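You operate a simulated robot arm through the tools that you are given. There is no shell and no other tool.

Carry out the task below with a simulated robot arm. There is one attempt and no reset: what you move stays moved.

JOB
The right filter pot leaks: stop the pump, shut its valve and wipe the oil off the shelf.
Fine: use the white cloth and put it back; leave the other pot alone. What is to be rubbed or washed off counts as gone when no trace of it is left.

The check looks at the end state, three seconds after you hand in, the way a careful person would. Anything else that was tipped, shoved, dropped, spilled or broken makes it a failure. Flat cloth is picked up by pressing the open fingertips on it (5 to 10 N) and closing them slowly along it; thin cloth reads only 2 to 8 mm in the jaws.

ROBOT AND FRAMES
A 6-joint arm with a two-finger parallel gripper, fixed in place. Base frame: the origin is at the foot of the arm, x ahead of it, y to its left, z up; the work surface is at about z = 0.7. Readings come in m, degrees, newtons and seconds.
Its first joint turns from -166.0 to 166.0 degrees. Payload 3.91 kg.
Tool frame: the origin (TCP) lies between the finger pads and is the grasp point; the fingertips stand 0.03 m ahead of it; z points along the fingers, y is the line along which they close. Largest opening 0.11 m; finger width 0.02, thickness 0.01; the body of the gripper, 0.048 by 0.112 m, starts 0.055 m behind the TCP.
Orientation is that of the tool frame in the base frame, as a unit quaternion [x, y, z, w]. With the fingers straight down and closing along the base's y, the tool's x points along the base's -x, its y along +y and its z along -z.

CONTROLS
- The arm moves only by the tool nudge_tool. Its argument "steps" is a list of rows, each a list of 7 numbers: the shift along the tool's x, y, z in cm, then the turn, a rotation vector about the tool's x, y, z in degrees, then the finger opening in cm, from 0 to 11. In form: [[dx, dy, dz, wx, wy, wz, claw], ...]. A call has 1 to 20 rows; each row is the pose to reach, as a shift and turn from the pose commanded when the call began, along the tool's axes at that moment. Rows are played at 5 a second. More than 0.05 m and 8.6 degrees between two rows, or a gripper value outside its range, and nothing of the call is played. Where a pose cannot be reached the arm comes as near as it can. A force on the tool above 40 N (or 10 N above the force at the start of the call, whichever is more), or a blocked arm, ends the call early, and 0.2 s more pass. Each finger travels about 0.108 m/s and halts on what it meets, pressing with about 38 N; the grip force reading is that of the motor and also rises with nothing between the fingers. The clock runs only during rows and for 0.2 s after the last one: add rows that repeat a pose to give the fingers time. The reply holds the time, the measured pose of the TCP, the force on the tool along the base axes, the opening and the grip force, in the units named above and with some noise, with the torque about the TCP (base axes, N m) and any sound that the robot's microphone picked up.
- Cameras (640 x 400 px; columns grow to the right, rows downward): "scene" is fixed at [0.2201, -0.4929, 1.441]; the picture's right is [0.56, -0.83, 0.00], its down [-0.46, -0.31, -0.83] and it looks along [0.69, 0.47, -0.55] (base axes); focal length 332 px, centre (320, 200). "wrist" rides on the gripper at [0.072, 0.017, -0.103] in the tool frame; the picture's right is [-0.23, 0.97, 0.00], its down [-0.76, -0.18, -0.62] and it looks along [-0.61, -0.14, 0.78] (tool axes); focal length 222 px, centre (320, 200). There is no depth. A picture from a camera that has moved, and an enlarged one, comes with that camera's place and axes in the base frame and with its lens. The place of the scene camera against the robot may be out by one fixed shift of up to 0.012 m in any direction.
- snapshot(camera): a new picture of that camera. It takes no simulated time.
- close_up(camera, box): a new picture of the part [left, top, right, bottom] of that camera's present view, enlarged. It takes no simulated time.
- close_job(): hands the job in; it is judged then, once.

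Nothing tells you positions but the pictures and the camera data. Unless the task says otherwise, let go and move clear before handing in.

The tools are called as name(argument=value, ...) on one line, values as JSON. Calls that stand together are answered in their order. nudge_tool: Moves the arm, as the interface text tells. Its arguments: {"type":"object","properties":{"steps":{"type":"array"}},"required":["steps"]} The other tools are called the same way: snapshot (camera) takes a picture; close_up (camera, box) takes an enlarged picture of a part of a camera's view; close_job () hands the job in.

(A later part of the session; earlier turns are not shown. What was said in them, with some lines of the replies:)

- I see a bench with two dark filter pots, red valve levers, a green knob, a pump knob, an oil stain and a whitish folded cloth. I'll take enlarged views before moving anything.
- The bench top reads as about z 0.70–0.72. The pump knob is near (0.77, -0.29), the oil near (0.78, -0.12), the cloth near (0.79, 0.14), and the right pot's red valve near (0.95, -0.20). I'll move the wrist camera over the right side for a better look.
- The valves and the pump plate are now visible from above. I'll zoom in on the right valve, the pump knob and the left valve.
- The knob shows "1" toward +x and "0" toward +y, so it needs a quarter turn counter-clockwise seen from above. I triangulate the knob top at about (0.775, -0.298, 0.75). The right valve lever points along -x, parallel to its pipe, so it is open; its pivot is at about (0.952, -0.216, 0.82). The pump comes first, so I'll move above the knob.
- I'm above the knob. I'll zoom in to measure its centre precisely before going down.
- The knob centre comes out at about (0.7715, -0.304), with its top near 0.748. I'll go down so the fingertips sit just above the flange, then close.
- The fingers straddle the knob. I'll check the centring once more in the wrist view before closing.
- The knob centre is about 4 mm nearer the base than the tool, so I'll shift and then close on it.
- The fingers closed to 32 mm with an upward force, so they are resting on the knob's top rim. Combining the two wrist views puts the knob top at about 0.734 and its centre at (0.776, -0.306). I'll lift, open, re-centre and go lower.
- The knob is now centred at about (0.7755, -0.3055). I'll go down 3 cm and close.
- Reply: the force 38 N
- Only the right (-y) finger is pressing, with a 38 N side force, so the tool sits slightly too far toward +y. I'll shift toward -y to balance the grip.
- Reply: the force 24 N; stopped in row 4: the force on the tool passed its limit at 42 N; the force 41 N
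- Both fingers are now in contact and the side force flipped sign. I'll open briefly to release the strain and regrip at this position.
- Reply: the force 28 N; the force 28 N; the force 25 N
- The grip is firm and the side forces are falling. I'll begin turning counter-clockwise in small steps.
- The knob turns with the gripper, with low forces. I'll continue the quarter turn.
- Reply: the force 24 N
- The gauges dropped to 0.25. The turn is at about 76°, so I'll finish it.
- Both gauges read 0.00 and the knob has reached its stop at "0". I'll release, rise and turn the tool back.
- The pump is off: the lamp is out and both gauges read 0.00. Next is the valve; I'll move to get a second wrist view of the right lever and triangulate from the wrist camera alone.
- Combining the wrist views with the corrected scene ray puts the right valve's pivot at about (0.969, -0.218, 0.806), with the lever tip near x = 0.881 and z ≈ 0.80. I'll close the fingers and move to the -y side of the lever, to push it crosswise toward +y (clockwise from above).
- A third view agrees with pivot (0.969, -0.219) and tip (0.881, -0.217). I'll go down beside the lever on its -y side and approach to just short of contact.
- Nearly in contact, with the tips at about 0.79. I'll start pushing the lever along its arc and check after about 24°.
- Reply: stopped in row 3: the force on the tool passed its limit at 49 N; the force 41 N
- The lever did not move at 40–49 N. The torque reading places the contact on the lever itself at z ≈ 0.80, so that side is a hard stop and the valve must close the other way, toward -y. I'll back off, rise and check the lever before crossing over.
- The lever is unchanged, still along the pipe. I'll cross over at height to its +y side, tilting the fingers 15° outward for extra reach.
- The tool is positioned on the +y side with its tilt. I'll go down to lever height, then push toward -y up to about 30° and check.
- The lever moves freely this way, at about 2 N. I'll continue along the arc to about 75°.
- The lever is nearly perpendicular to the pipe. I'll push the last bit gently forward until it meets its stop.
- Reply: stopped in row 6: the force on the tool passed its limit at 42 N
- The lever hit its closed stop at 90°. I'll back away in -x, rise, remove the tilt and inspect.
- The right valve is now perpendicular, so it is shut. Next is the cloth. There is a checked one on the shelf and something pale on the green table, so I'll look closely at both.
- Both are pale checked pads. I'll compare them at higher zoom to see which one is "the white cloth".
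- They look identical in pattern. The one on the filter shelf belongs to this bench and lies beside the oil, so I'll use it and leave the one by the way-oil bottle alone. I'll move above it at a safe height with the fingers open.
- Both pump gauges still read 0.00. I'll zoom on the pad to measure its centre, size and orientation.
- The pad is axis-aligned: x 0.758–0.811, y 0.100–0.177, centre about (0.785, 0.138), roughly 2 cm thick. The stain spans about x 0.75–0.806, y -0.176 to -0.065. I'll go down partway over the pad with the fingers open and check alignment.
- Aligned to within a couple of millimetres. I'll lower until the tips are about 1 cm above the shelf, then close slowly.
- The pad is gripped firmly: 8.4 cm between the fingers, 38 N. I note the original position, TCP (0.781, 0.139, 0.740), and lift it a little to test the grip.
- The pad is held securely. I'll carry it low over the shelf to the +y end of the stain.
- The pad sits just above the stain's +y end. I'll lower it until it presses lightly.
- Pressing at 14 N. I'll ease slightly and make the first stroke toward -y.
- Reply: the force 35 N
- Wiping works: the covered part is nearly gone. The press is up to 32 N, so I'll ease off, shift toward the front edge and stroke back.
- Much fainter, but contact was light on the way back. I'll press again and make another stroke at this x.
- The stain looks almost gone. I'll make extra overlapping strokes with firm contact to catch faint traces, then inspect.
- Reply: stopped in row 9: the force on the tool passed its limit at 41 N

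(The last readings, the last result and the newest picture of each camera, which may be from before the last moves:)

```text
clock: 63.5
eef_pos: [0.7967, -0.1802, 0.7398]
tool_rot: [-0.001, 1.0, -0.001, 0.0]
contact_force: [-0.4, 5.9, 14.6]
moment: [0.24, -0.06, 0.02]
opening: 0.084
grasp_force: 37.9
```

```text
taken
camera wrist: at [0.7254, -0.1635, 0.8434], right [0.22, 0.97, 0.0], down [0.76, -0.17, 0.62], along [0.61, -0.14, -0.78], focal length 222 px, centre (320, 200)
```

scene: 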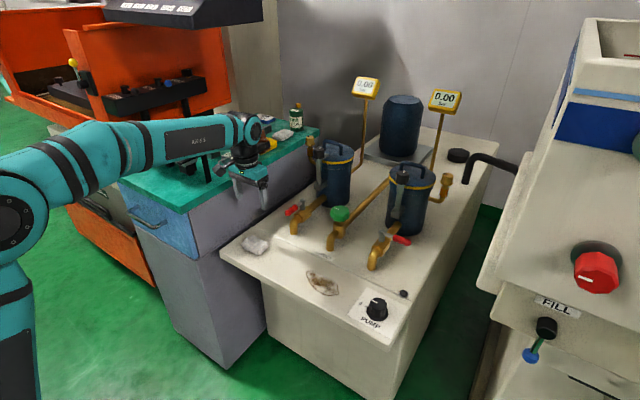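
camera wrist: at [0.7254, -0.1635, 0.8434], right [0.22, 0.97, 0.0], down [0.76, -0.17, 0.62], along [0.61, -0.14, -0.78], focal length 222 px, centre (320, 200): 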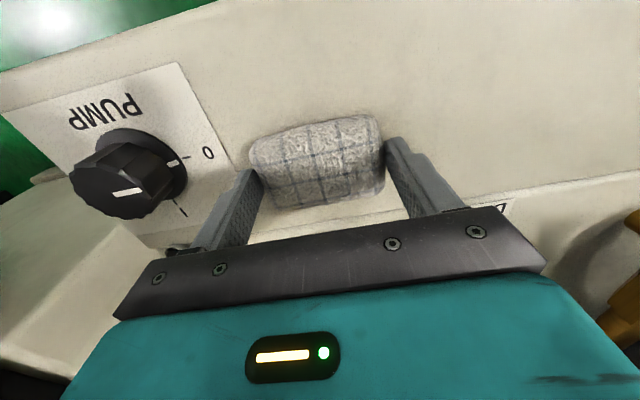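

I'll lift the pad clear and move back toward its home while inspecting the shelf.

nudge_tool(steps=[[0, 0, -1.5, 0, 0, 0, 6.6], [0, 0, -4, 0, 0, 0, 6.6], [0.3, 4, -5, 0, 0, 0, 6.6], [0.6, 8, -5, 0, 0, 0, 6.6], [0.9, 12, -5, 0, 0, 0, 6.6], [1.2, 16, -5, 0, 0, 0, 6.6], [1.5, 20, -5, 0, 0, 0, 6.6], [1.5, 24, -5, 0, 0, 0, 6.6], [1.5, 24, -5, 0, 0, 0, 6.6]])

snapshot(camera="wrist")

close_up(camera="scene", box=[280, 240, 380, 320])

close_up(camera="wrist", box=[20, 80, 260, 240])

snapshot(camera="scene")

```text
clock: 65.5
eef_pos: [0.784, 0.0598, 0.7871]
tool_rot: [-0.001, 1.0, -0.001, 0.0]
contact_force: [0.5, -0.5, 0.0]
moment: [0.02, 0.03, -0.01]
opening: 0.0836
grasp_force: 37.6
```

```text
taken
camera wrist: at [0.7109, 0.0773, 0.8925], right [0.22, 0.97, 0.0], down [0.76, -0.17, 0.62], along [0.61, -0.14, -0.78], focal length 222 px, centre (320, 200)
```

wrist: 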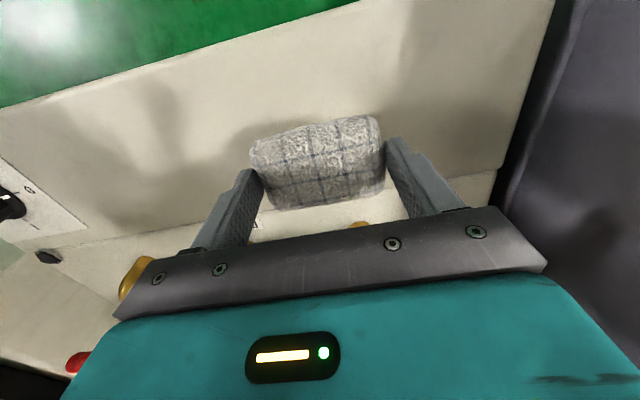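

```text
5.00 times, centred on (330, 280) of scene
camera zoom: at [0.2201, -0.4929, 1.441], right [0.56, -0.83, 0.0], down [-0.46, -0.31, -0.83], along [0.69, 0.47, -0.55], focal length 1661 px, centre (270, -200)
```

zoom: 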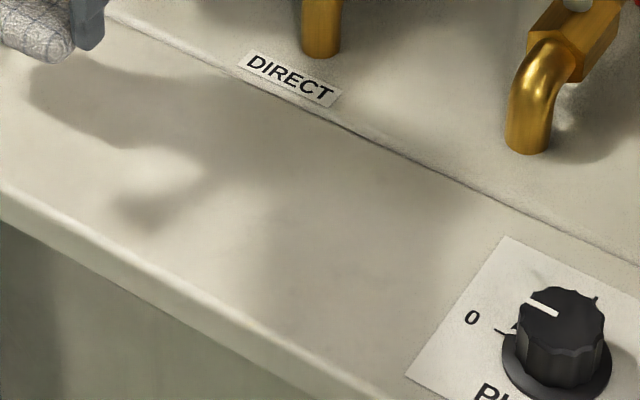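

```text
2.50 times, centred on (140, 160) of wrist
camera zoom: at [0.7109, 0.0773, 0.8925], right [0.22, 0.97, 0.0], down [0.76, -0.17, 0.62], along [0.61, -0.14, -0.78], focal length 555 px, centre (770, 300)
```

zoom: 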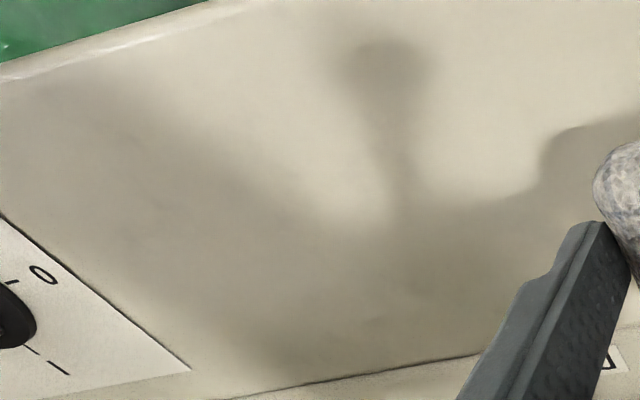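

```text
taken
```

scene: 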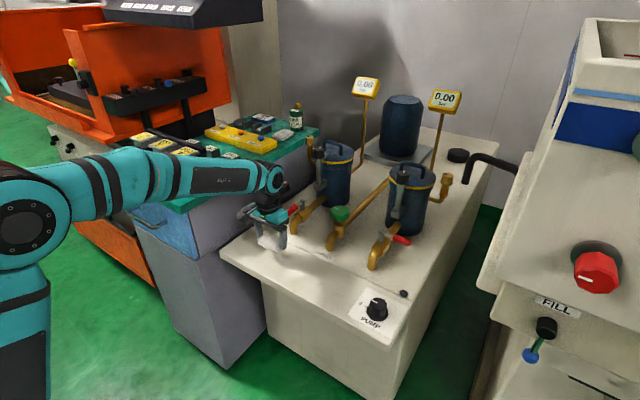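

The arm's shadow falls over the wiped area. I'll hover over the pad's home spot, still holding it, and inspect again without the shadow.

nudge_tool(steps=[[0.1, 2.6, 0, 0, 0, 0, 6.6], [0.2, 5.2, 0, 0, 0, 0, 6.6], [0.3, 7.9, 0, 0, 0, 0, 6.6], [0.3, 7.9, 0, 0, 0, 0, 6.6]])

close_up(camera="scene", box=[285, 245, 365, 310])

close_up(camera="scene", box=[340, 275, 420, 335])

close_up(camera="wrist", box=[0, 80, 240, 240])

snapshot(camera="wrist")

```text
clock: 66.5
eef_pos: [0.7775, 0.1384, 0.7865]
tool_rot: [-0.001, 1.0, -0.002, 0.0]
contact_force: [-0.7, 0.0, -0.4]
moment: [-0.03, -0.03, 0.01]
opening: 0.0833
grasp_force: 37.9
```

```text
6.15 times, centred on (325, 278) of scene
camera zoom: at [0.2201, -0.4929, 1.441], right [0.56, -0.83, 0.0], down [-0.46, -0.31, -0.83], along [0.69, 0.47, -0.55], focal length 2044 px, centre (289, -277)
```

zoom: 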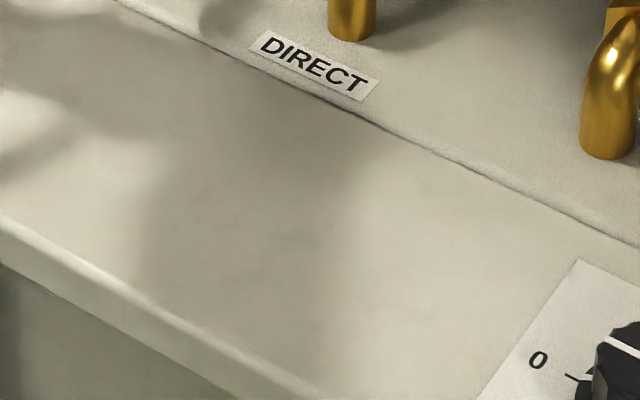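

```text
6.67 times, centred on (380, 305) of scene
camera zoom: at [0.2201, -0.4929, 1.441], right [0.56, -0.83, 0.0], down [-0.46, -0.31, -0.83], along [0.69, 0.47, -0.55], focal length 2214 px, centre (-80, -500)
```

zoom: 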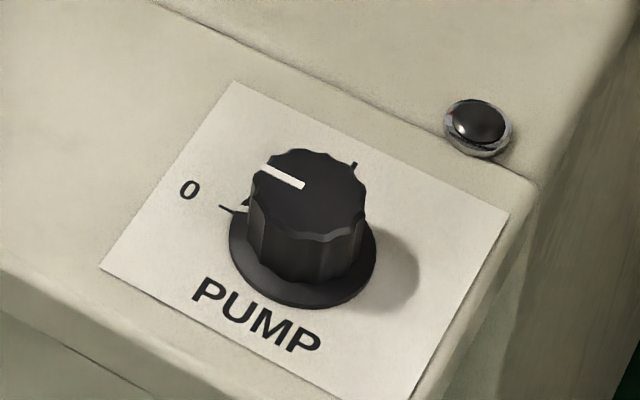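

```text
2.50 times, centred on (120, 160) of wrist
camera zoom: at [0.7062, 0.1557, 0.8914], right [0.23, 0.97, 0.0], down [0.76, -0.17, 0.62], along [0.61, -0.14, -0.78], focal length 555 px, centre (820, 300)
```

zoom: 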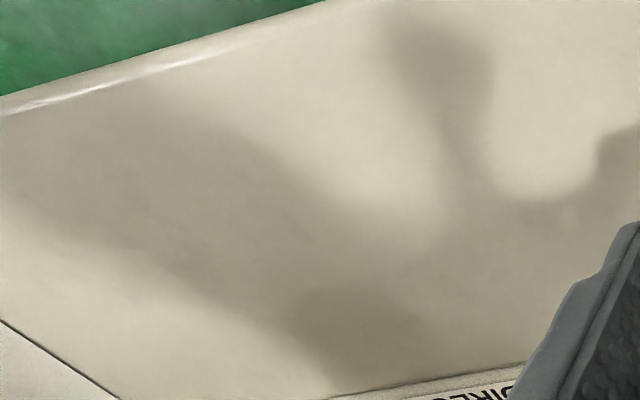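

```text
taken
camera wrist: at [0.7062, 0.1557, 0.8914], right [0.23, 0.97, 0.0], down [0.76, -0.17, 0.62], along [0.61, -0.14, -0.78], focal length 222 px, centre (320, 200)
```

wrist: 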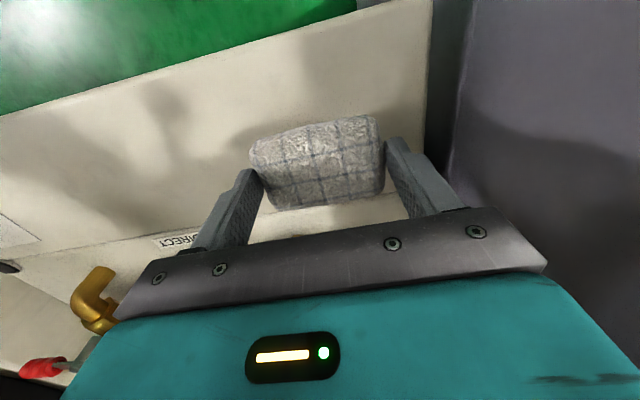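

It looks clean, but the shadow still covers part. I'll raise and pull back so the shadow leaves the shelf, then check once more while still holding the pad.

nudge_tool(steps=[[2, -1, -3, 0, 0, 0, 6.6], [5, -2, -6, 0, 0, 0, 6.6], [8, -3, -9, 0, 0, 0, 6.6], [11, -4, -12, 0, 0, 0, 6.6], [14, -5, -15, 0, 0, 0, 6.6], [14, -5, -15, 0, 0, 0, 6.6]])

snapshot(camera="wrist")

close_up(camera="scene", box=[285, 245, 365, 310])

snapshot(camera="scene")

```text
clock: 67.9
eef_pos: [0.64, 0.0872, 0.9353]
tool_rot: [-0.002, 1.0, -0.002, 0.0]
contact_force: [0.9, 0.8, -0.9]
moment: [0.01, -0.01, 0.01]
opening: 0.0838
grasp_force: 37.9
```

```text
taken
camera wrist: at [0.5679, 0.1049, 1.0389], right [0.22, 0.97, 0.0], down [0.76, -0.17, 0.62], along [0.61, -0.14, -0.78], focal length 222 px, centre (320, 200)
```

wrist: 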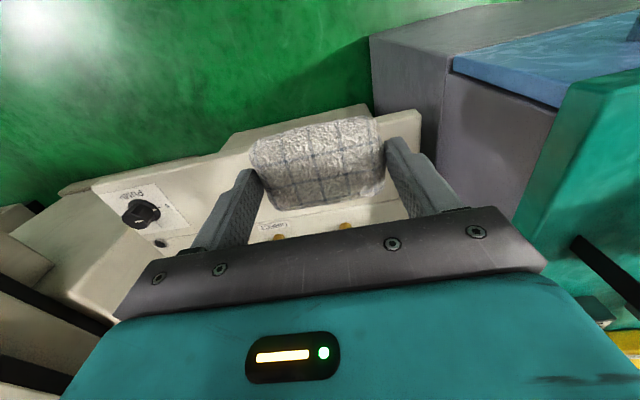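

```text
6.15 times, centred on (325, 278) of scene
camera zoom: at [0.2201, -0.4929, 1.441], right [0.56, -0.83, 0.0], down [-0.46, -0.31, -0.83], along [0.69, 0.47, -0.55], focal length 2044 px, centre (289, -277)
```

zoom: 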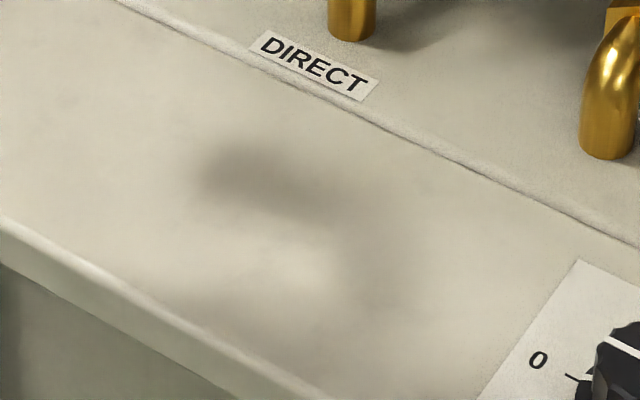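

```text
taken
```

scene: 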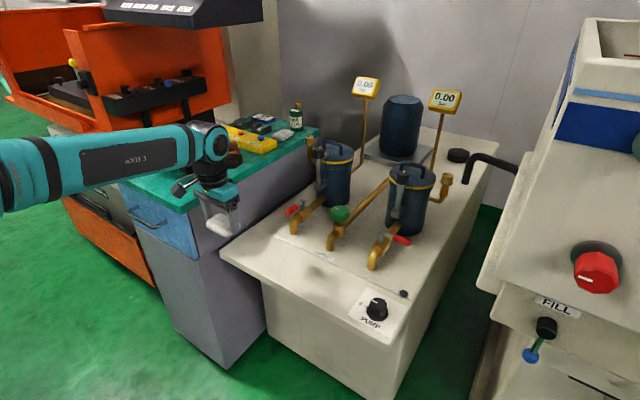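

There's a soft dark blob that is probably the gripper's shadow. I'll move sideways and see whether it moves too.

nudge_tool(steps=[[0, 3, -1, 0, 0, 0, 6.6], [0, 6, -3, 0, 0, 0, 6.6], [0, 9, -5, 0, 0, 0, 6.6], [0, 12, -8, 0, 0, 0, 6.6], [0, 12, -8, 0, 0, 0, 6.6]])

close_up(camera="scene", box=[285, 245, 365, 310])

snapshot(camera="scene")

```text
clock: 69.1
eef_pos: [0.6378, 0.2087, 1.0197]
tool_rot: [0.0, 1.0, -0.001, 0.0]
contact_force: [-0.4, 0.0, -0.1]
moment: [0.05, -0.01, 0.01]
opening: 0.0837
grasp_force: 37.9
```

```text
6.15 times, centred on (325, 278) of scene
camera zoom: at [0.2201, -0.4929, 1.441], right [0.56, -0.83, 0.0], down [-0.46, -0.31, -0.83], along [0.69, 0.47, -0.55], focal length 2044 px, centre (289, -277)
```

zoom: 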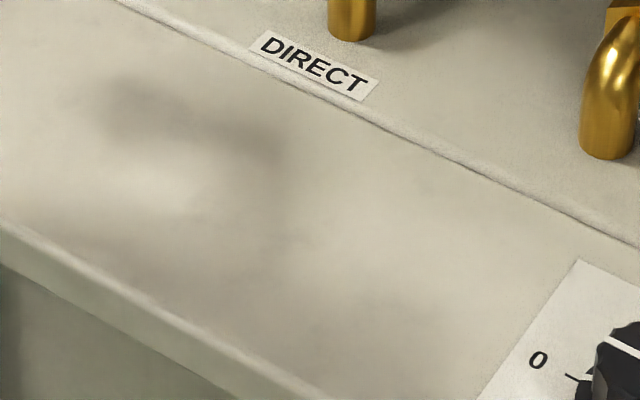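

```text
taken
```

scene: 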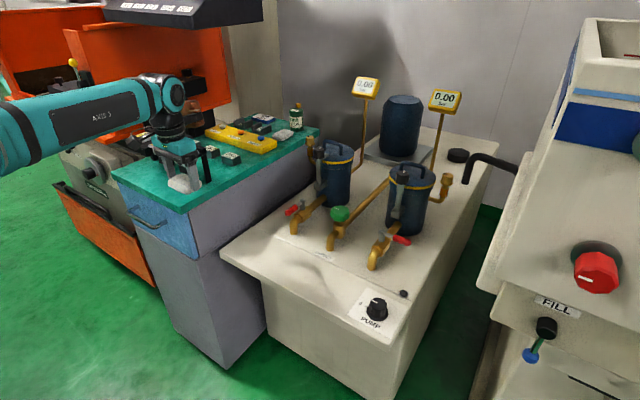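

The blob moved with the arm, so it is only shadow. I'll zoom in more on the former stain area for faint traces.

close_up(camera="scene", box=[303, 262, 351, 300])

close_up(camera="scene", box=[300, 262, 325, 282])

close_up(camera="scene", box=[322, 275, 350, 298])

```text
10.53 times, centred on (327, 281) of scene
camera zoom: at [0.2201, -0.4929, 1.441], right [0.56, -0.83, 0.0], down [-0.46, -0.31, -0.83], along [0.69, 0.47, -0.55], focal length 3496 px, centre (246, -653)
```

zoom: 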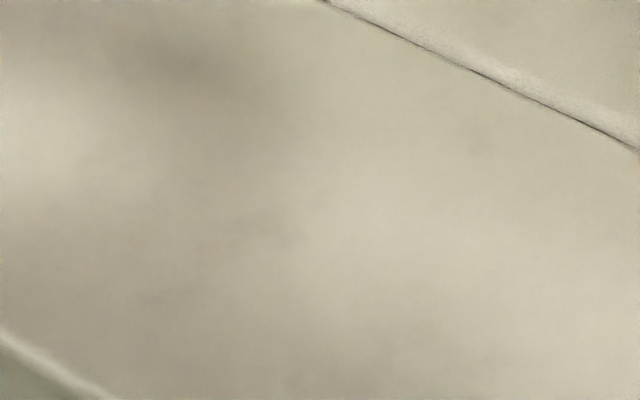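

```text
16.00 times, centred on (312, 272) of scene
camera zoom: at [0.2201, -0.4929, 1.441], right [0.56, -0.83, 0.0], down [-0.46, -0.31, -0.83], along [0.69, 0.47, -0.55], focal length 5314 px, centre (440, -952)
```

zoom: 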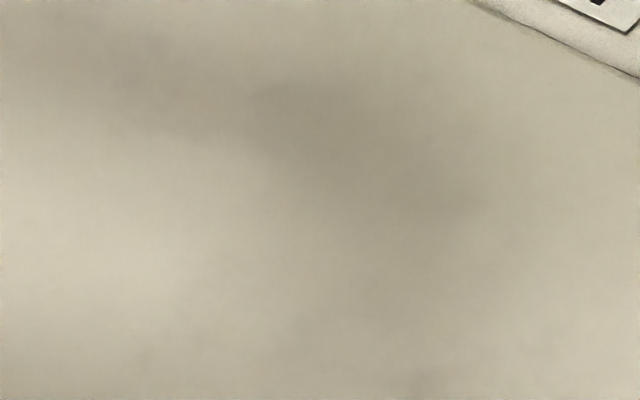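

```text
16.00 times, centred on (336, 286) of scene
camera zoom: at [0.2201, -0.4929, 1.441], right [0.56, -0.83, 0.0], down [-0.46, -0.31, -0.83], along [0.69, 0.47, -0.55], focal length 5314 px, centre (64, -1184)
```

zoom: 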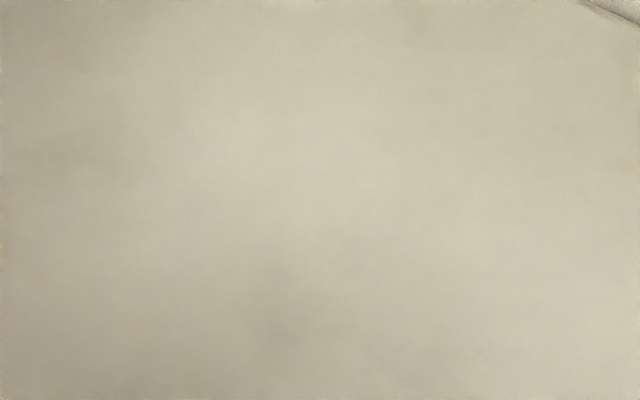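

The area is clean to the eye. Since I still hold the pad, I'll make one more firm pass over the whole area to be sure nothing faint remains, then put it back.

nudge_tool(steps=[[-1.5, -3, 1, 0, 0, 0, 6.6], [-3, -6, 3, 0, 0, 0, 6.6], [-4.5, -9, 6, 0, 0, 0, 6.6], [-6, -12, 9, 0, 0, 0, 6.6], [-7.5, -15, 12, 0, 0, 0, 6.6], [-9, -18, 15, 0, 0, 0, 6.6], [-10.5, -21, 18, 0, 0, 0, 6.6], [-12, -24, 21, 0, 0, 0, 6.6], [-12.3, -25.9, 24, 0, 0, 0, 6.6], [-12.3, -25.9, 26.5, 0, 0, 0, 6.6], [-12.3, -25.9, 27.5, 0, 0, 0, 6.6], [-12.3, -25.9, 27.5, 0, 0, 0, 6.6]])

```text
clock: 71.7
eef_pos: [0.7628, -0.0512, 0.7425]
tool_rot: [-0.001, 1.0, -0.001, 0.001]
contact_force: [-0.2, 0.4, -0.2]
moment: [0.05, -0.01, 0.01]
opening: 0.0836
grasp_force: 38.0
```

nudge_tool(steps=[[0, 0, 0.2, 0, 0, 0, 6.6], [0, 0, 0.38, 0, 0, 0, 6.6], [0, -1.2, 0.38, 0, 0, 0, 6.6], [0, -2.4, 0.38, 0, 0, 0, 6.6], [0, -3.6, 0.38, 0, 0, 0, 6.6], [0, -4.8, 0.38, 0, 0, 0, 6.6], [0, -6.0, 0.37, 0, 0, 0, 6.6], [0, -7.2, 0.36, 0, 0, 0, 6.6], [0, -8.4, 0.35, 0, 0, 0, 6.6], [0, -9.6, 0.34, 0, 0, 0, 6.6], [0, -10.8, 0.33, 0, 0, 0, 6.6], [0, -12.0, 0.33, 0, 0, 0, 6.6], [0, -13.0, 0.33, 0, 0, 0, 6.6]])

```text
clock: 74.5
eef_pos: [0.7627, -0.1817, 0.7429]
tool_rot: [-0.001, 1.0, -0.001, -0.001]
contact_force: [0.5, -0.6, -0.2]
moment: [0.0, 0.01, -0.03]
opening: 0.0835
grasp_force: 38.1
```

Contact was lost at the end of that stroke. I'll press down again and wipe back.

nudge_tool(steps=[[0, 0, 0.15, 0, 0, 0, 6.6], [0, 0, 0.3, 0, 0, 0, 6.6], [0, 0, 0.3, 0, 0, 0, 6.6]])

```text
clock: 75.3
eef_pos: [0.7633, -0.1815, 0.7396]
tool_rot: [-0.002, 1.0, -0.001, 0.001]
contact_force: [-0.6, -0.3, 1.4]
moment: [0.07, -0.01, 0.01]
opening: 0.0836
grasp_force: 38.5
```

nudge_tool(steps=[[0, 0, 0.1, 0, 0, 0, 6.6], [0, 0, 0.14, 0, 0, 0, 6.6], [0, 1.2, 0.14, 0, 0, 0, 6.6], [0, 2.4, 0.14, 0, 0, 0, 6.6], [0, 3.6, 0.13, 0, 0, 0, 6.6], [0, 4.8, 0.12, 0, 0, 0, 6.6], [0, 6.0, 0.11, 0, 0, 0, 6.6]])

```text
clock: 76.2
eef_pos: [0.7641, -0.1593, 0.7388]
tool_rot: [-0.003, 1.0, -0.002, 0.003]
contact_force: [1.0, 2.2, 10.8]
moment: [0.24, 0.18, -0.02]
opening: 0.0836
grasp_force: 38.2
stopped in row 4: the force on the tool passed its limit at 43 N (the readings are from after the stop); the commanded pose is now the measured one
```

nudge_tool(steps=[[0, 1.0, 0, 0, 0, 0, 6.6], [0, 2.0, 0, 0, 0, 0, 6.6], [0, 3.0, -0.01, 0, 0, 0, 6.6], [0, 4.0, -0.01, 0, 0, 0, 6.6], [0, 5.0, -0.02, 0, 0, 0, 6.6], [0, 6.0, -0.02, 0, 0, 0, 6.6]])

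```text
clock: 77.6
eef_pos: [0.7626, -0.1015, 0.7382]
tool_rot: [-0.002, 1.0, -0.002, 0.004]
contact_force: [1.9, -12.0, 32.5]
moment: [-0.28, 0.15, 0.02]
opening: 0.084
grasp_force: 37.8
```

nudge_tool(steps=[[0, 0, -0.08, 0, 0, 0, 6.6], [0, 1.2, -0.09, 0, 0, 0, 6.6], [0, 2.4, -0.1, 0, 0, 0, 6.6], [0, 3.6, -0.1, 0, 0, 0, 6.6], [0, 4.8, -0.1, 0, 0, 0, 6.6], [-1.2, 4.8, -0.1, 0, 0, 0, 6.6], [-2.4, 4.8, -0.1, 0, 0, 0, 6.6]])

```text
clock: 79.2
eef_pos: [0.7862, -0.0532, 0.7387]
tool_rot: [-0.003, 1.0, -0.001, 0.002]
contact_force: [-1.9, 1.6, 5.1]
moment: [0.17, 0.0, 0.05]
opening: 0.0837
grasp_force: 37.6
```

nudge_tool(steps=[[0, -1.2, 0.03, 0, 0, 0, 6.6], [0, -2.4, 0.03, 0, 0, 0, 6.6], [0, -3.6, 0.03, 0, 0, 0, 6.6], [0, -4.8, 0.03, 0, 0, 0, 6.6], [0, -6.0, 0.03, 0, 0, 0, 6.6], [0, -7.2, 0.03, 0, 0, 0, 6.6]])

```text
clock: 80.6
eef_pos: [0.7878, -0.1231, 0.7387]
tool_rot: [-0.002, 1.0, -0.002, 0.002]
contact_force: [-1.1, -0.9, -0.5]
moment: [-0.01, 0.01, -0.02]
opening: 0.0836
grasp_force: 38.0
```

nudge_tool(steps=[[0, 1, 0.08, 0, 0, 0, 6.6], [0, 0, 0.12, 0, 0, 0, 6.6], [0, -1.2, 0.12, 0, 0, 0, 6.6], [0, -2.4, 0.12, 0, 0, 0, 6.6], [0, -3.6, 0.12, 0, 0, 0, 6.6], [0, -4.8, 0.11, 0, 0, 0, 6.6], [0, -6.0, 0.1, 0, 0, 0, 6.6]])

```text
clock: 82.2
eef_pos: [0.7872, -0.1831, 0.7384]
tool_rot: [-0.002, 1.0, -0.002, 0.002]
contact_force: [0.3, 8.4, 20.4]
moment: [0.38, -0.04, -0.04]
opening: 0.0835
grasp_force: 38.0
```

The extra pass is done with good contact. I'll lift and carry the pad back over its home spot.

nudge_tool(steps=[[0, 0, -1.5, 0, 0, 0, 6.6], [0, 1, -4, 0, 0, 0, 6.6], [0.1, 5, -4.5, 0, 0, 0, 6.6], [0.2, 9.5, -4.5, 0, 0, 0, 6.6], [0.3, 14, -4.5, 0, 0, 0, 6.6], [0.4, 18.5, -4.5, 0, 0, 0, 6.6], [0.5, 23, -4.5, 0, 0, 0, 6.6], [0.6, 27.5, -4.5, 0, 0, 0, 6.6], [0.6, 31.0, -4.5, 0, 0, 0, 6.6], [0.6, 32.2, -4.5, 0, 0, 0, 6.6], [0.6, 32.2, -4.5, 0, 0, 0, 6.6]])

snapshot(camera="wrist")

close_up(camera="scene", box=[210, 190, 400, 320])

```text
clock: 84.6
eef_pos: [0.7825, 0.1339, 0.78]
tool_rot: [-0.003, 1.0, -0.002, 0.002]
contact_force: [0.0, -0.2, -1.0]
moment: [0.0, 0.01, -0.01]
opening: 0.0837
grasp_force: 37.6
```

```text
taken
camera wrist: at [0.7101, 0.1518, 0.8849], right [0.22, 0.97, 0.0], down [0.76, -0.17, 0.63], along [0.61, -0.14, -0.78], focal length 222 px, centre (320, 200)
```

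wrist: 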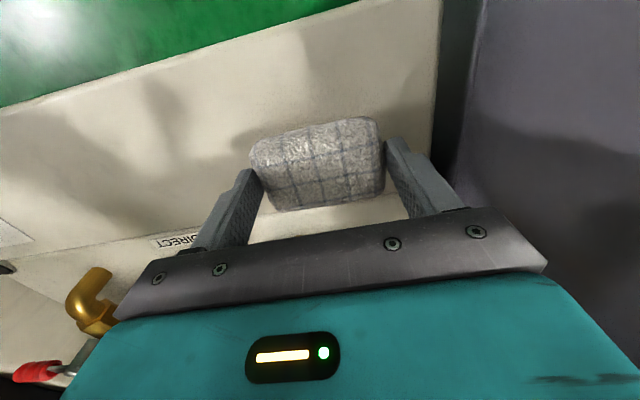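

```text
3.08 times, centred on (305, 255) of scene
camera zoom: at [0.2201, -0.4929, 1.441], right [0.56, -0.83, 0.0], down [-0.46, -0.31, -0.83], along [0.69, 0.47, -0.55], focal length 1022 px, centre (366, 31)
```

zoom: 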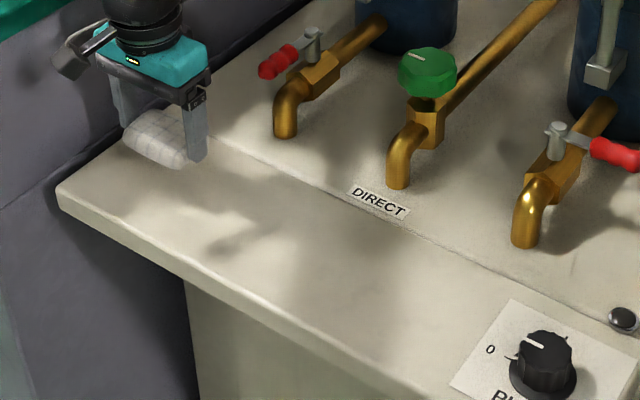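

The shelf looks clean. I'll adjust 5 mm to the original spot and lower until the pad touches.

nudge_tool(steps=[[0.15, 0.5, 1.5, 0, 0, 0, 6.6], [0.15, 0.5, 3.0, 0, 0, 0, 6.6], [0.15, 0.5, 3.7, 0, 0, 0, 6.6], [0.15, 0.5, 4.0, 0, 0, 0, 6.6], [0.15, 0.5, 4.0, 0, 0, 0, 6.6]])

```text
clock: 85.8
eef_pos: [0.78, 0.1412, 0.7416]
tool_rot: [-0.002, 1.0, -0.002, 0.001]
contact_force: [-0.4, 0.1, -0.7]
moment: [0.0, 0.01, 0.0]
opening: 0.0837
grasp_force: 38.3
```

nudge_tool(steps=[[0, 0, 0.1, 0, 0, 0, 6.6], [0, 0, 0.2, 0, 0, 0, 6.6], [0, 0, 0.25, 0, 0, 0, 6.6], [0, 0, 0.25, 0, 0, 0, 6.6]])

```text
clock: 86.8
eef_pos: [0.7781, 0.1413, 0.7391]
tool_rot: [-0.002, 1.0, -0.001, 0.002]
contact_force: [-0.2, 0.1, -0.3]
moment: [0.0, 0.01, 0.02]
opening: 0.0836
grasp_force: 37.7
```

nudge_tool(steps=[[0, 0, 0.1, 0, 0, 0, 6.6], [0, 0, 0.15, 0, 0, 0, 6.6], [0, 0, 0.15, 0, 0, 0, 6.6]])

```text
clock: 87.6
eef_pos: [0.7798, 0.1412, 0.7388]
tool_rot: [-0.002, 1.0, -0.002, 0.002]
contact_force: [0.6, 0.2, 3.7]
moment: [0.16, -0.02, 0.0]
opening: 0.0837
grasp_force: 37.5
```

The pad touches the shelf with a light 4 N. I'll release slowly and rise straight up.

nudge_tool(steps=[[0, 0, 0, 0, 0, 0, 8.6], [0, 0, 0, 0, 0, 0, 9.2], [0, 0, 0, 0, 0, 0, 10], [0, 0, 0, 0, 0, 0, 10.4], [0, 0, -1.5, 0, 0, 0, 10.4], [0, 0, -4, 0, 0, 0, 10.4], [0, 0, -8, 0, 0, 0, 10.4], [0, 0, -12, 0, 0, 0, 10.4], [0, 0, -16, 0, 0, 0, 10.4], [0, 0, -16, 0, 0, 0, 10.4]])

snapshot(camera="wrist")

close_up(camera="scene", box=[210, 190, 400, 320])

```text
clock: 89.8
eef_pos: [0.778, 0.1432, 0.8995]
tool_rot: [-0.002, 1.0, -0.001, 0.002]
contact_force: [-1.1, 1.0, 0.7]
moment: [-0.02, 0.02, -0.05]
opening: 0.104
grasp_force: 0.0
```

```text
taken
camera wrist: at [0.7061, 0.1612, 1.0022], right [0.22, 0.97, 0.0], down [0.76, -0.17, 0.63], along [0.61, -0.14, -0.78], focal length 222 px, centre (320, 200)
```

wrist: 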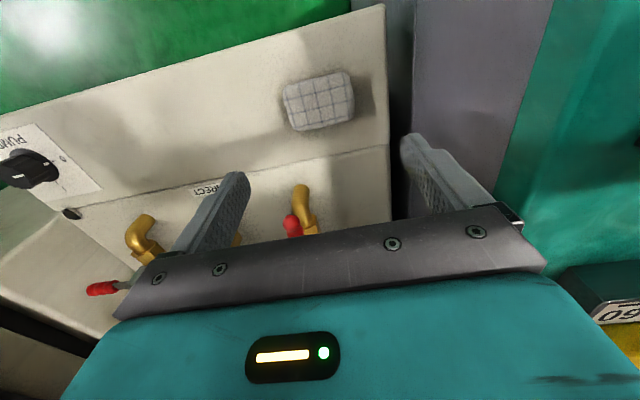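

```text
3.08 times, centred on (305, 255) of scene
camera zoom: at [0.2201, -0.4929, 1.441], right [0.56, -0.83, 0.0], down [-0.46, -0.31, -0.83], along [0.69, 0.47, -0.55], focal length 1022 px, centre (366, 31)
```

zoom: 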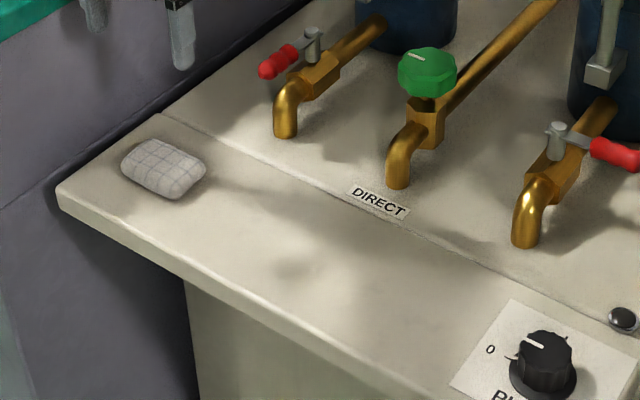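

The pad is back on its spot. I'll retreat to around the starting pose and do a final inspection of everything.

nudge_tool(steps=[[1.5, -2, -3, 0, 0, 0, 10.4], [3, -4, -6, 0, 0, 0, 10.4], [4.5, -6, -9, 0, 0, 0, 10.4], [6, -8, -12, 0, 0, 0, 10.4], [7.5, -9.5, -16, 0, 0, 0, 10.4], [7.5, -9.5, -16, 0, 0, 0, 10.4]])

snapshot(camera="wrist")

snapshot(camera="scene")

close_up(camera="wrist", box=[120, 60, 440, 240])

close_up(camera="scene", box=[280, 240, 380, 310])

close_up(camera="scene", box=[330, 70, 480, 270])

```text
clock: 91.2
eef_pos: [0.7035, 0.0491, 1.0596]
tool_rot: [-0.002, 1.0, -0.002, 0.002]
contact_force: [0.7, 0.1, 0.0]
moment: [-0.03, -0.02, 0.01]
opening: 0.1042
grasp_force: 0.2
```

```text
taken
camera wrist: at [0.631, 0.0679, 1.1629], right [0.22, 0.97, 0.0], down [0.76, -0.17, 0.63], along [0.61, -0.14, -0.78], focal length 222 px, centre (320, 200)
```

wrist: 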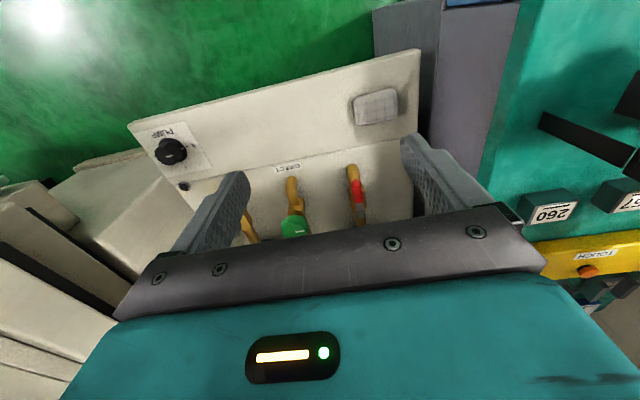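

```text
taken
```

scene: 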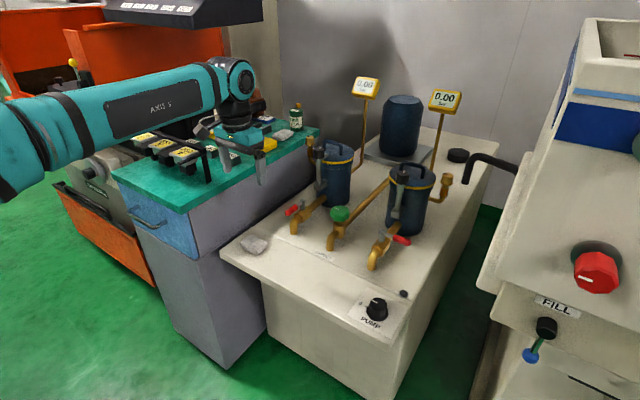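

```text
2.00 times, centred on (280, 150) of wrist
camera zoom: at [0.631, 0.0679, 1.1629], right [0.22, 0.97, 0.0], down [0.76, -0.17, 0.63], along [0.61, -0.14, -0.78], focal length 444 px, centre (400, 300)
```

zoom: 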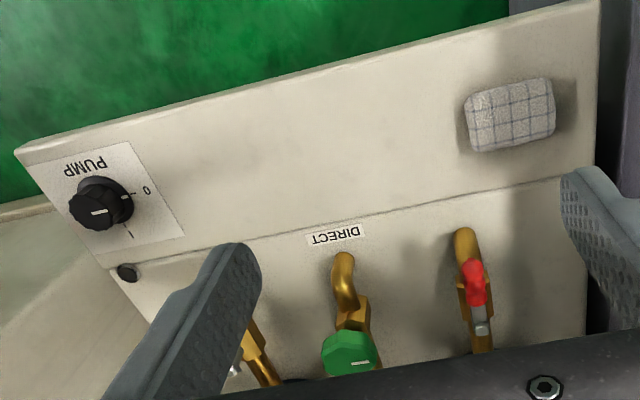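

```text
5.71 times, centred on (330, 275) of scene
camera zoom: at [0.2201, -0.4929, 1.441], right [0.56, -0.83, 0.0], down [-0.46, -0.31, -0.83], along [0.69, 0.47, -0.55], focal length 1898 px, centre (263, -229)
```

zoom: 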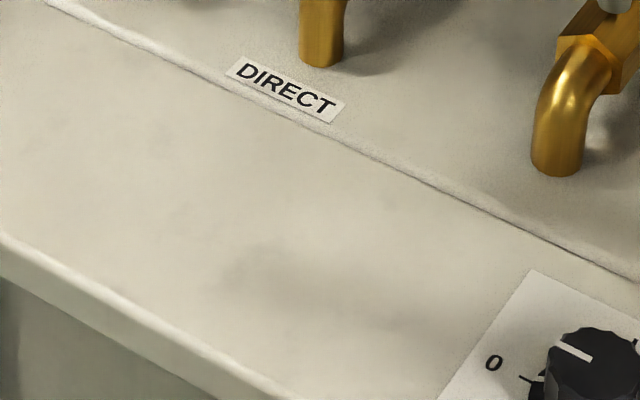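

```text
2.00 times, centred on (405, 170) of scene
camera zoom: at [0.2201, -0.4929, 1.441], right [0.56, -0.83, 0.0], down [-0.46, -0.31, -0.83], along [0.69, 0.47, -0.55], focal length 664 px, centre (150, 260)
```

zoom: 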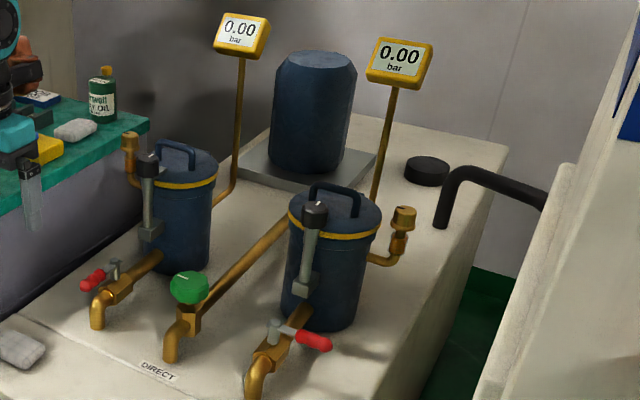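

The pump knob is at 0 with the lamp out and both gauges at 0.00. The right valve lever is crosswise (shut), the left pot is untouched, the shelf shows no trace of oil, and the white cloth is back on its spot. The arm is clear, so I'm handing in.

close_job()

```text
The job is handed in.
```

The job is handed in: the pump is stopped, the right pot's valve is shut, and the oil is wiped off the shelf.

- **Pump:** the knob is turned to 0, its lamp is out, and both gauges read 0.00 bar.
- **Valve:** the right lever now sits crosswise to its pipe, against its stop. I first pushed it the wrong way and it held at about 45 N, so I backed off and closed it the other way. It looked unmoved after that push.
- **Oil:** I wiped the whole stain area several times with firm contact. In the last close-up pictures I saw no trace of oil, only a soft arm shadow.
- **Cloth:** there were two matching pale checked cloths. I used the one already on the filter shelf and put it back within about 2 mm of where it was. I left the one by the way-oil bottle alone.

The left pot and its valve were not touched. I saw nothing else moved or spilled, and the arm ended clear of the bench.
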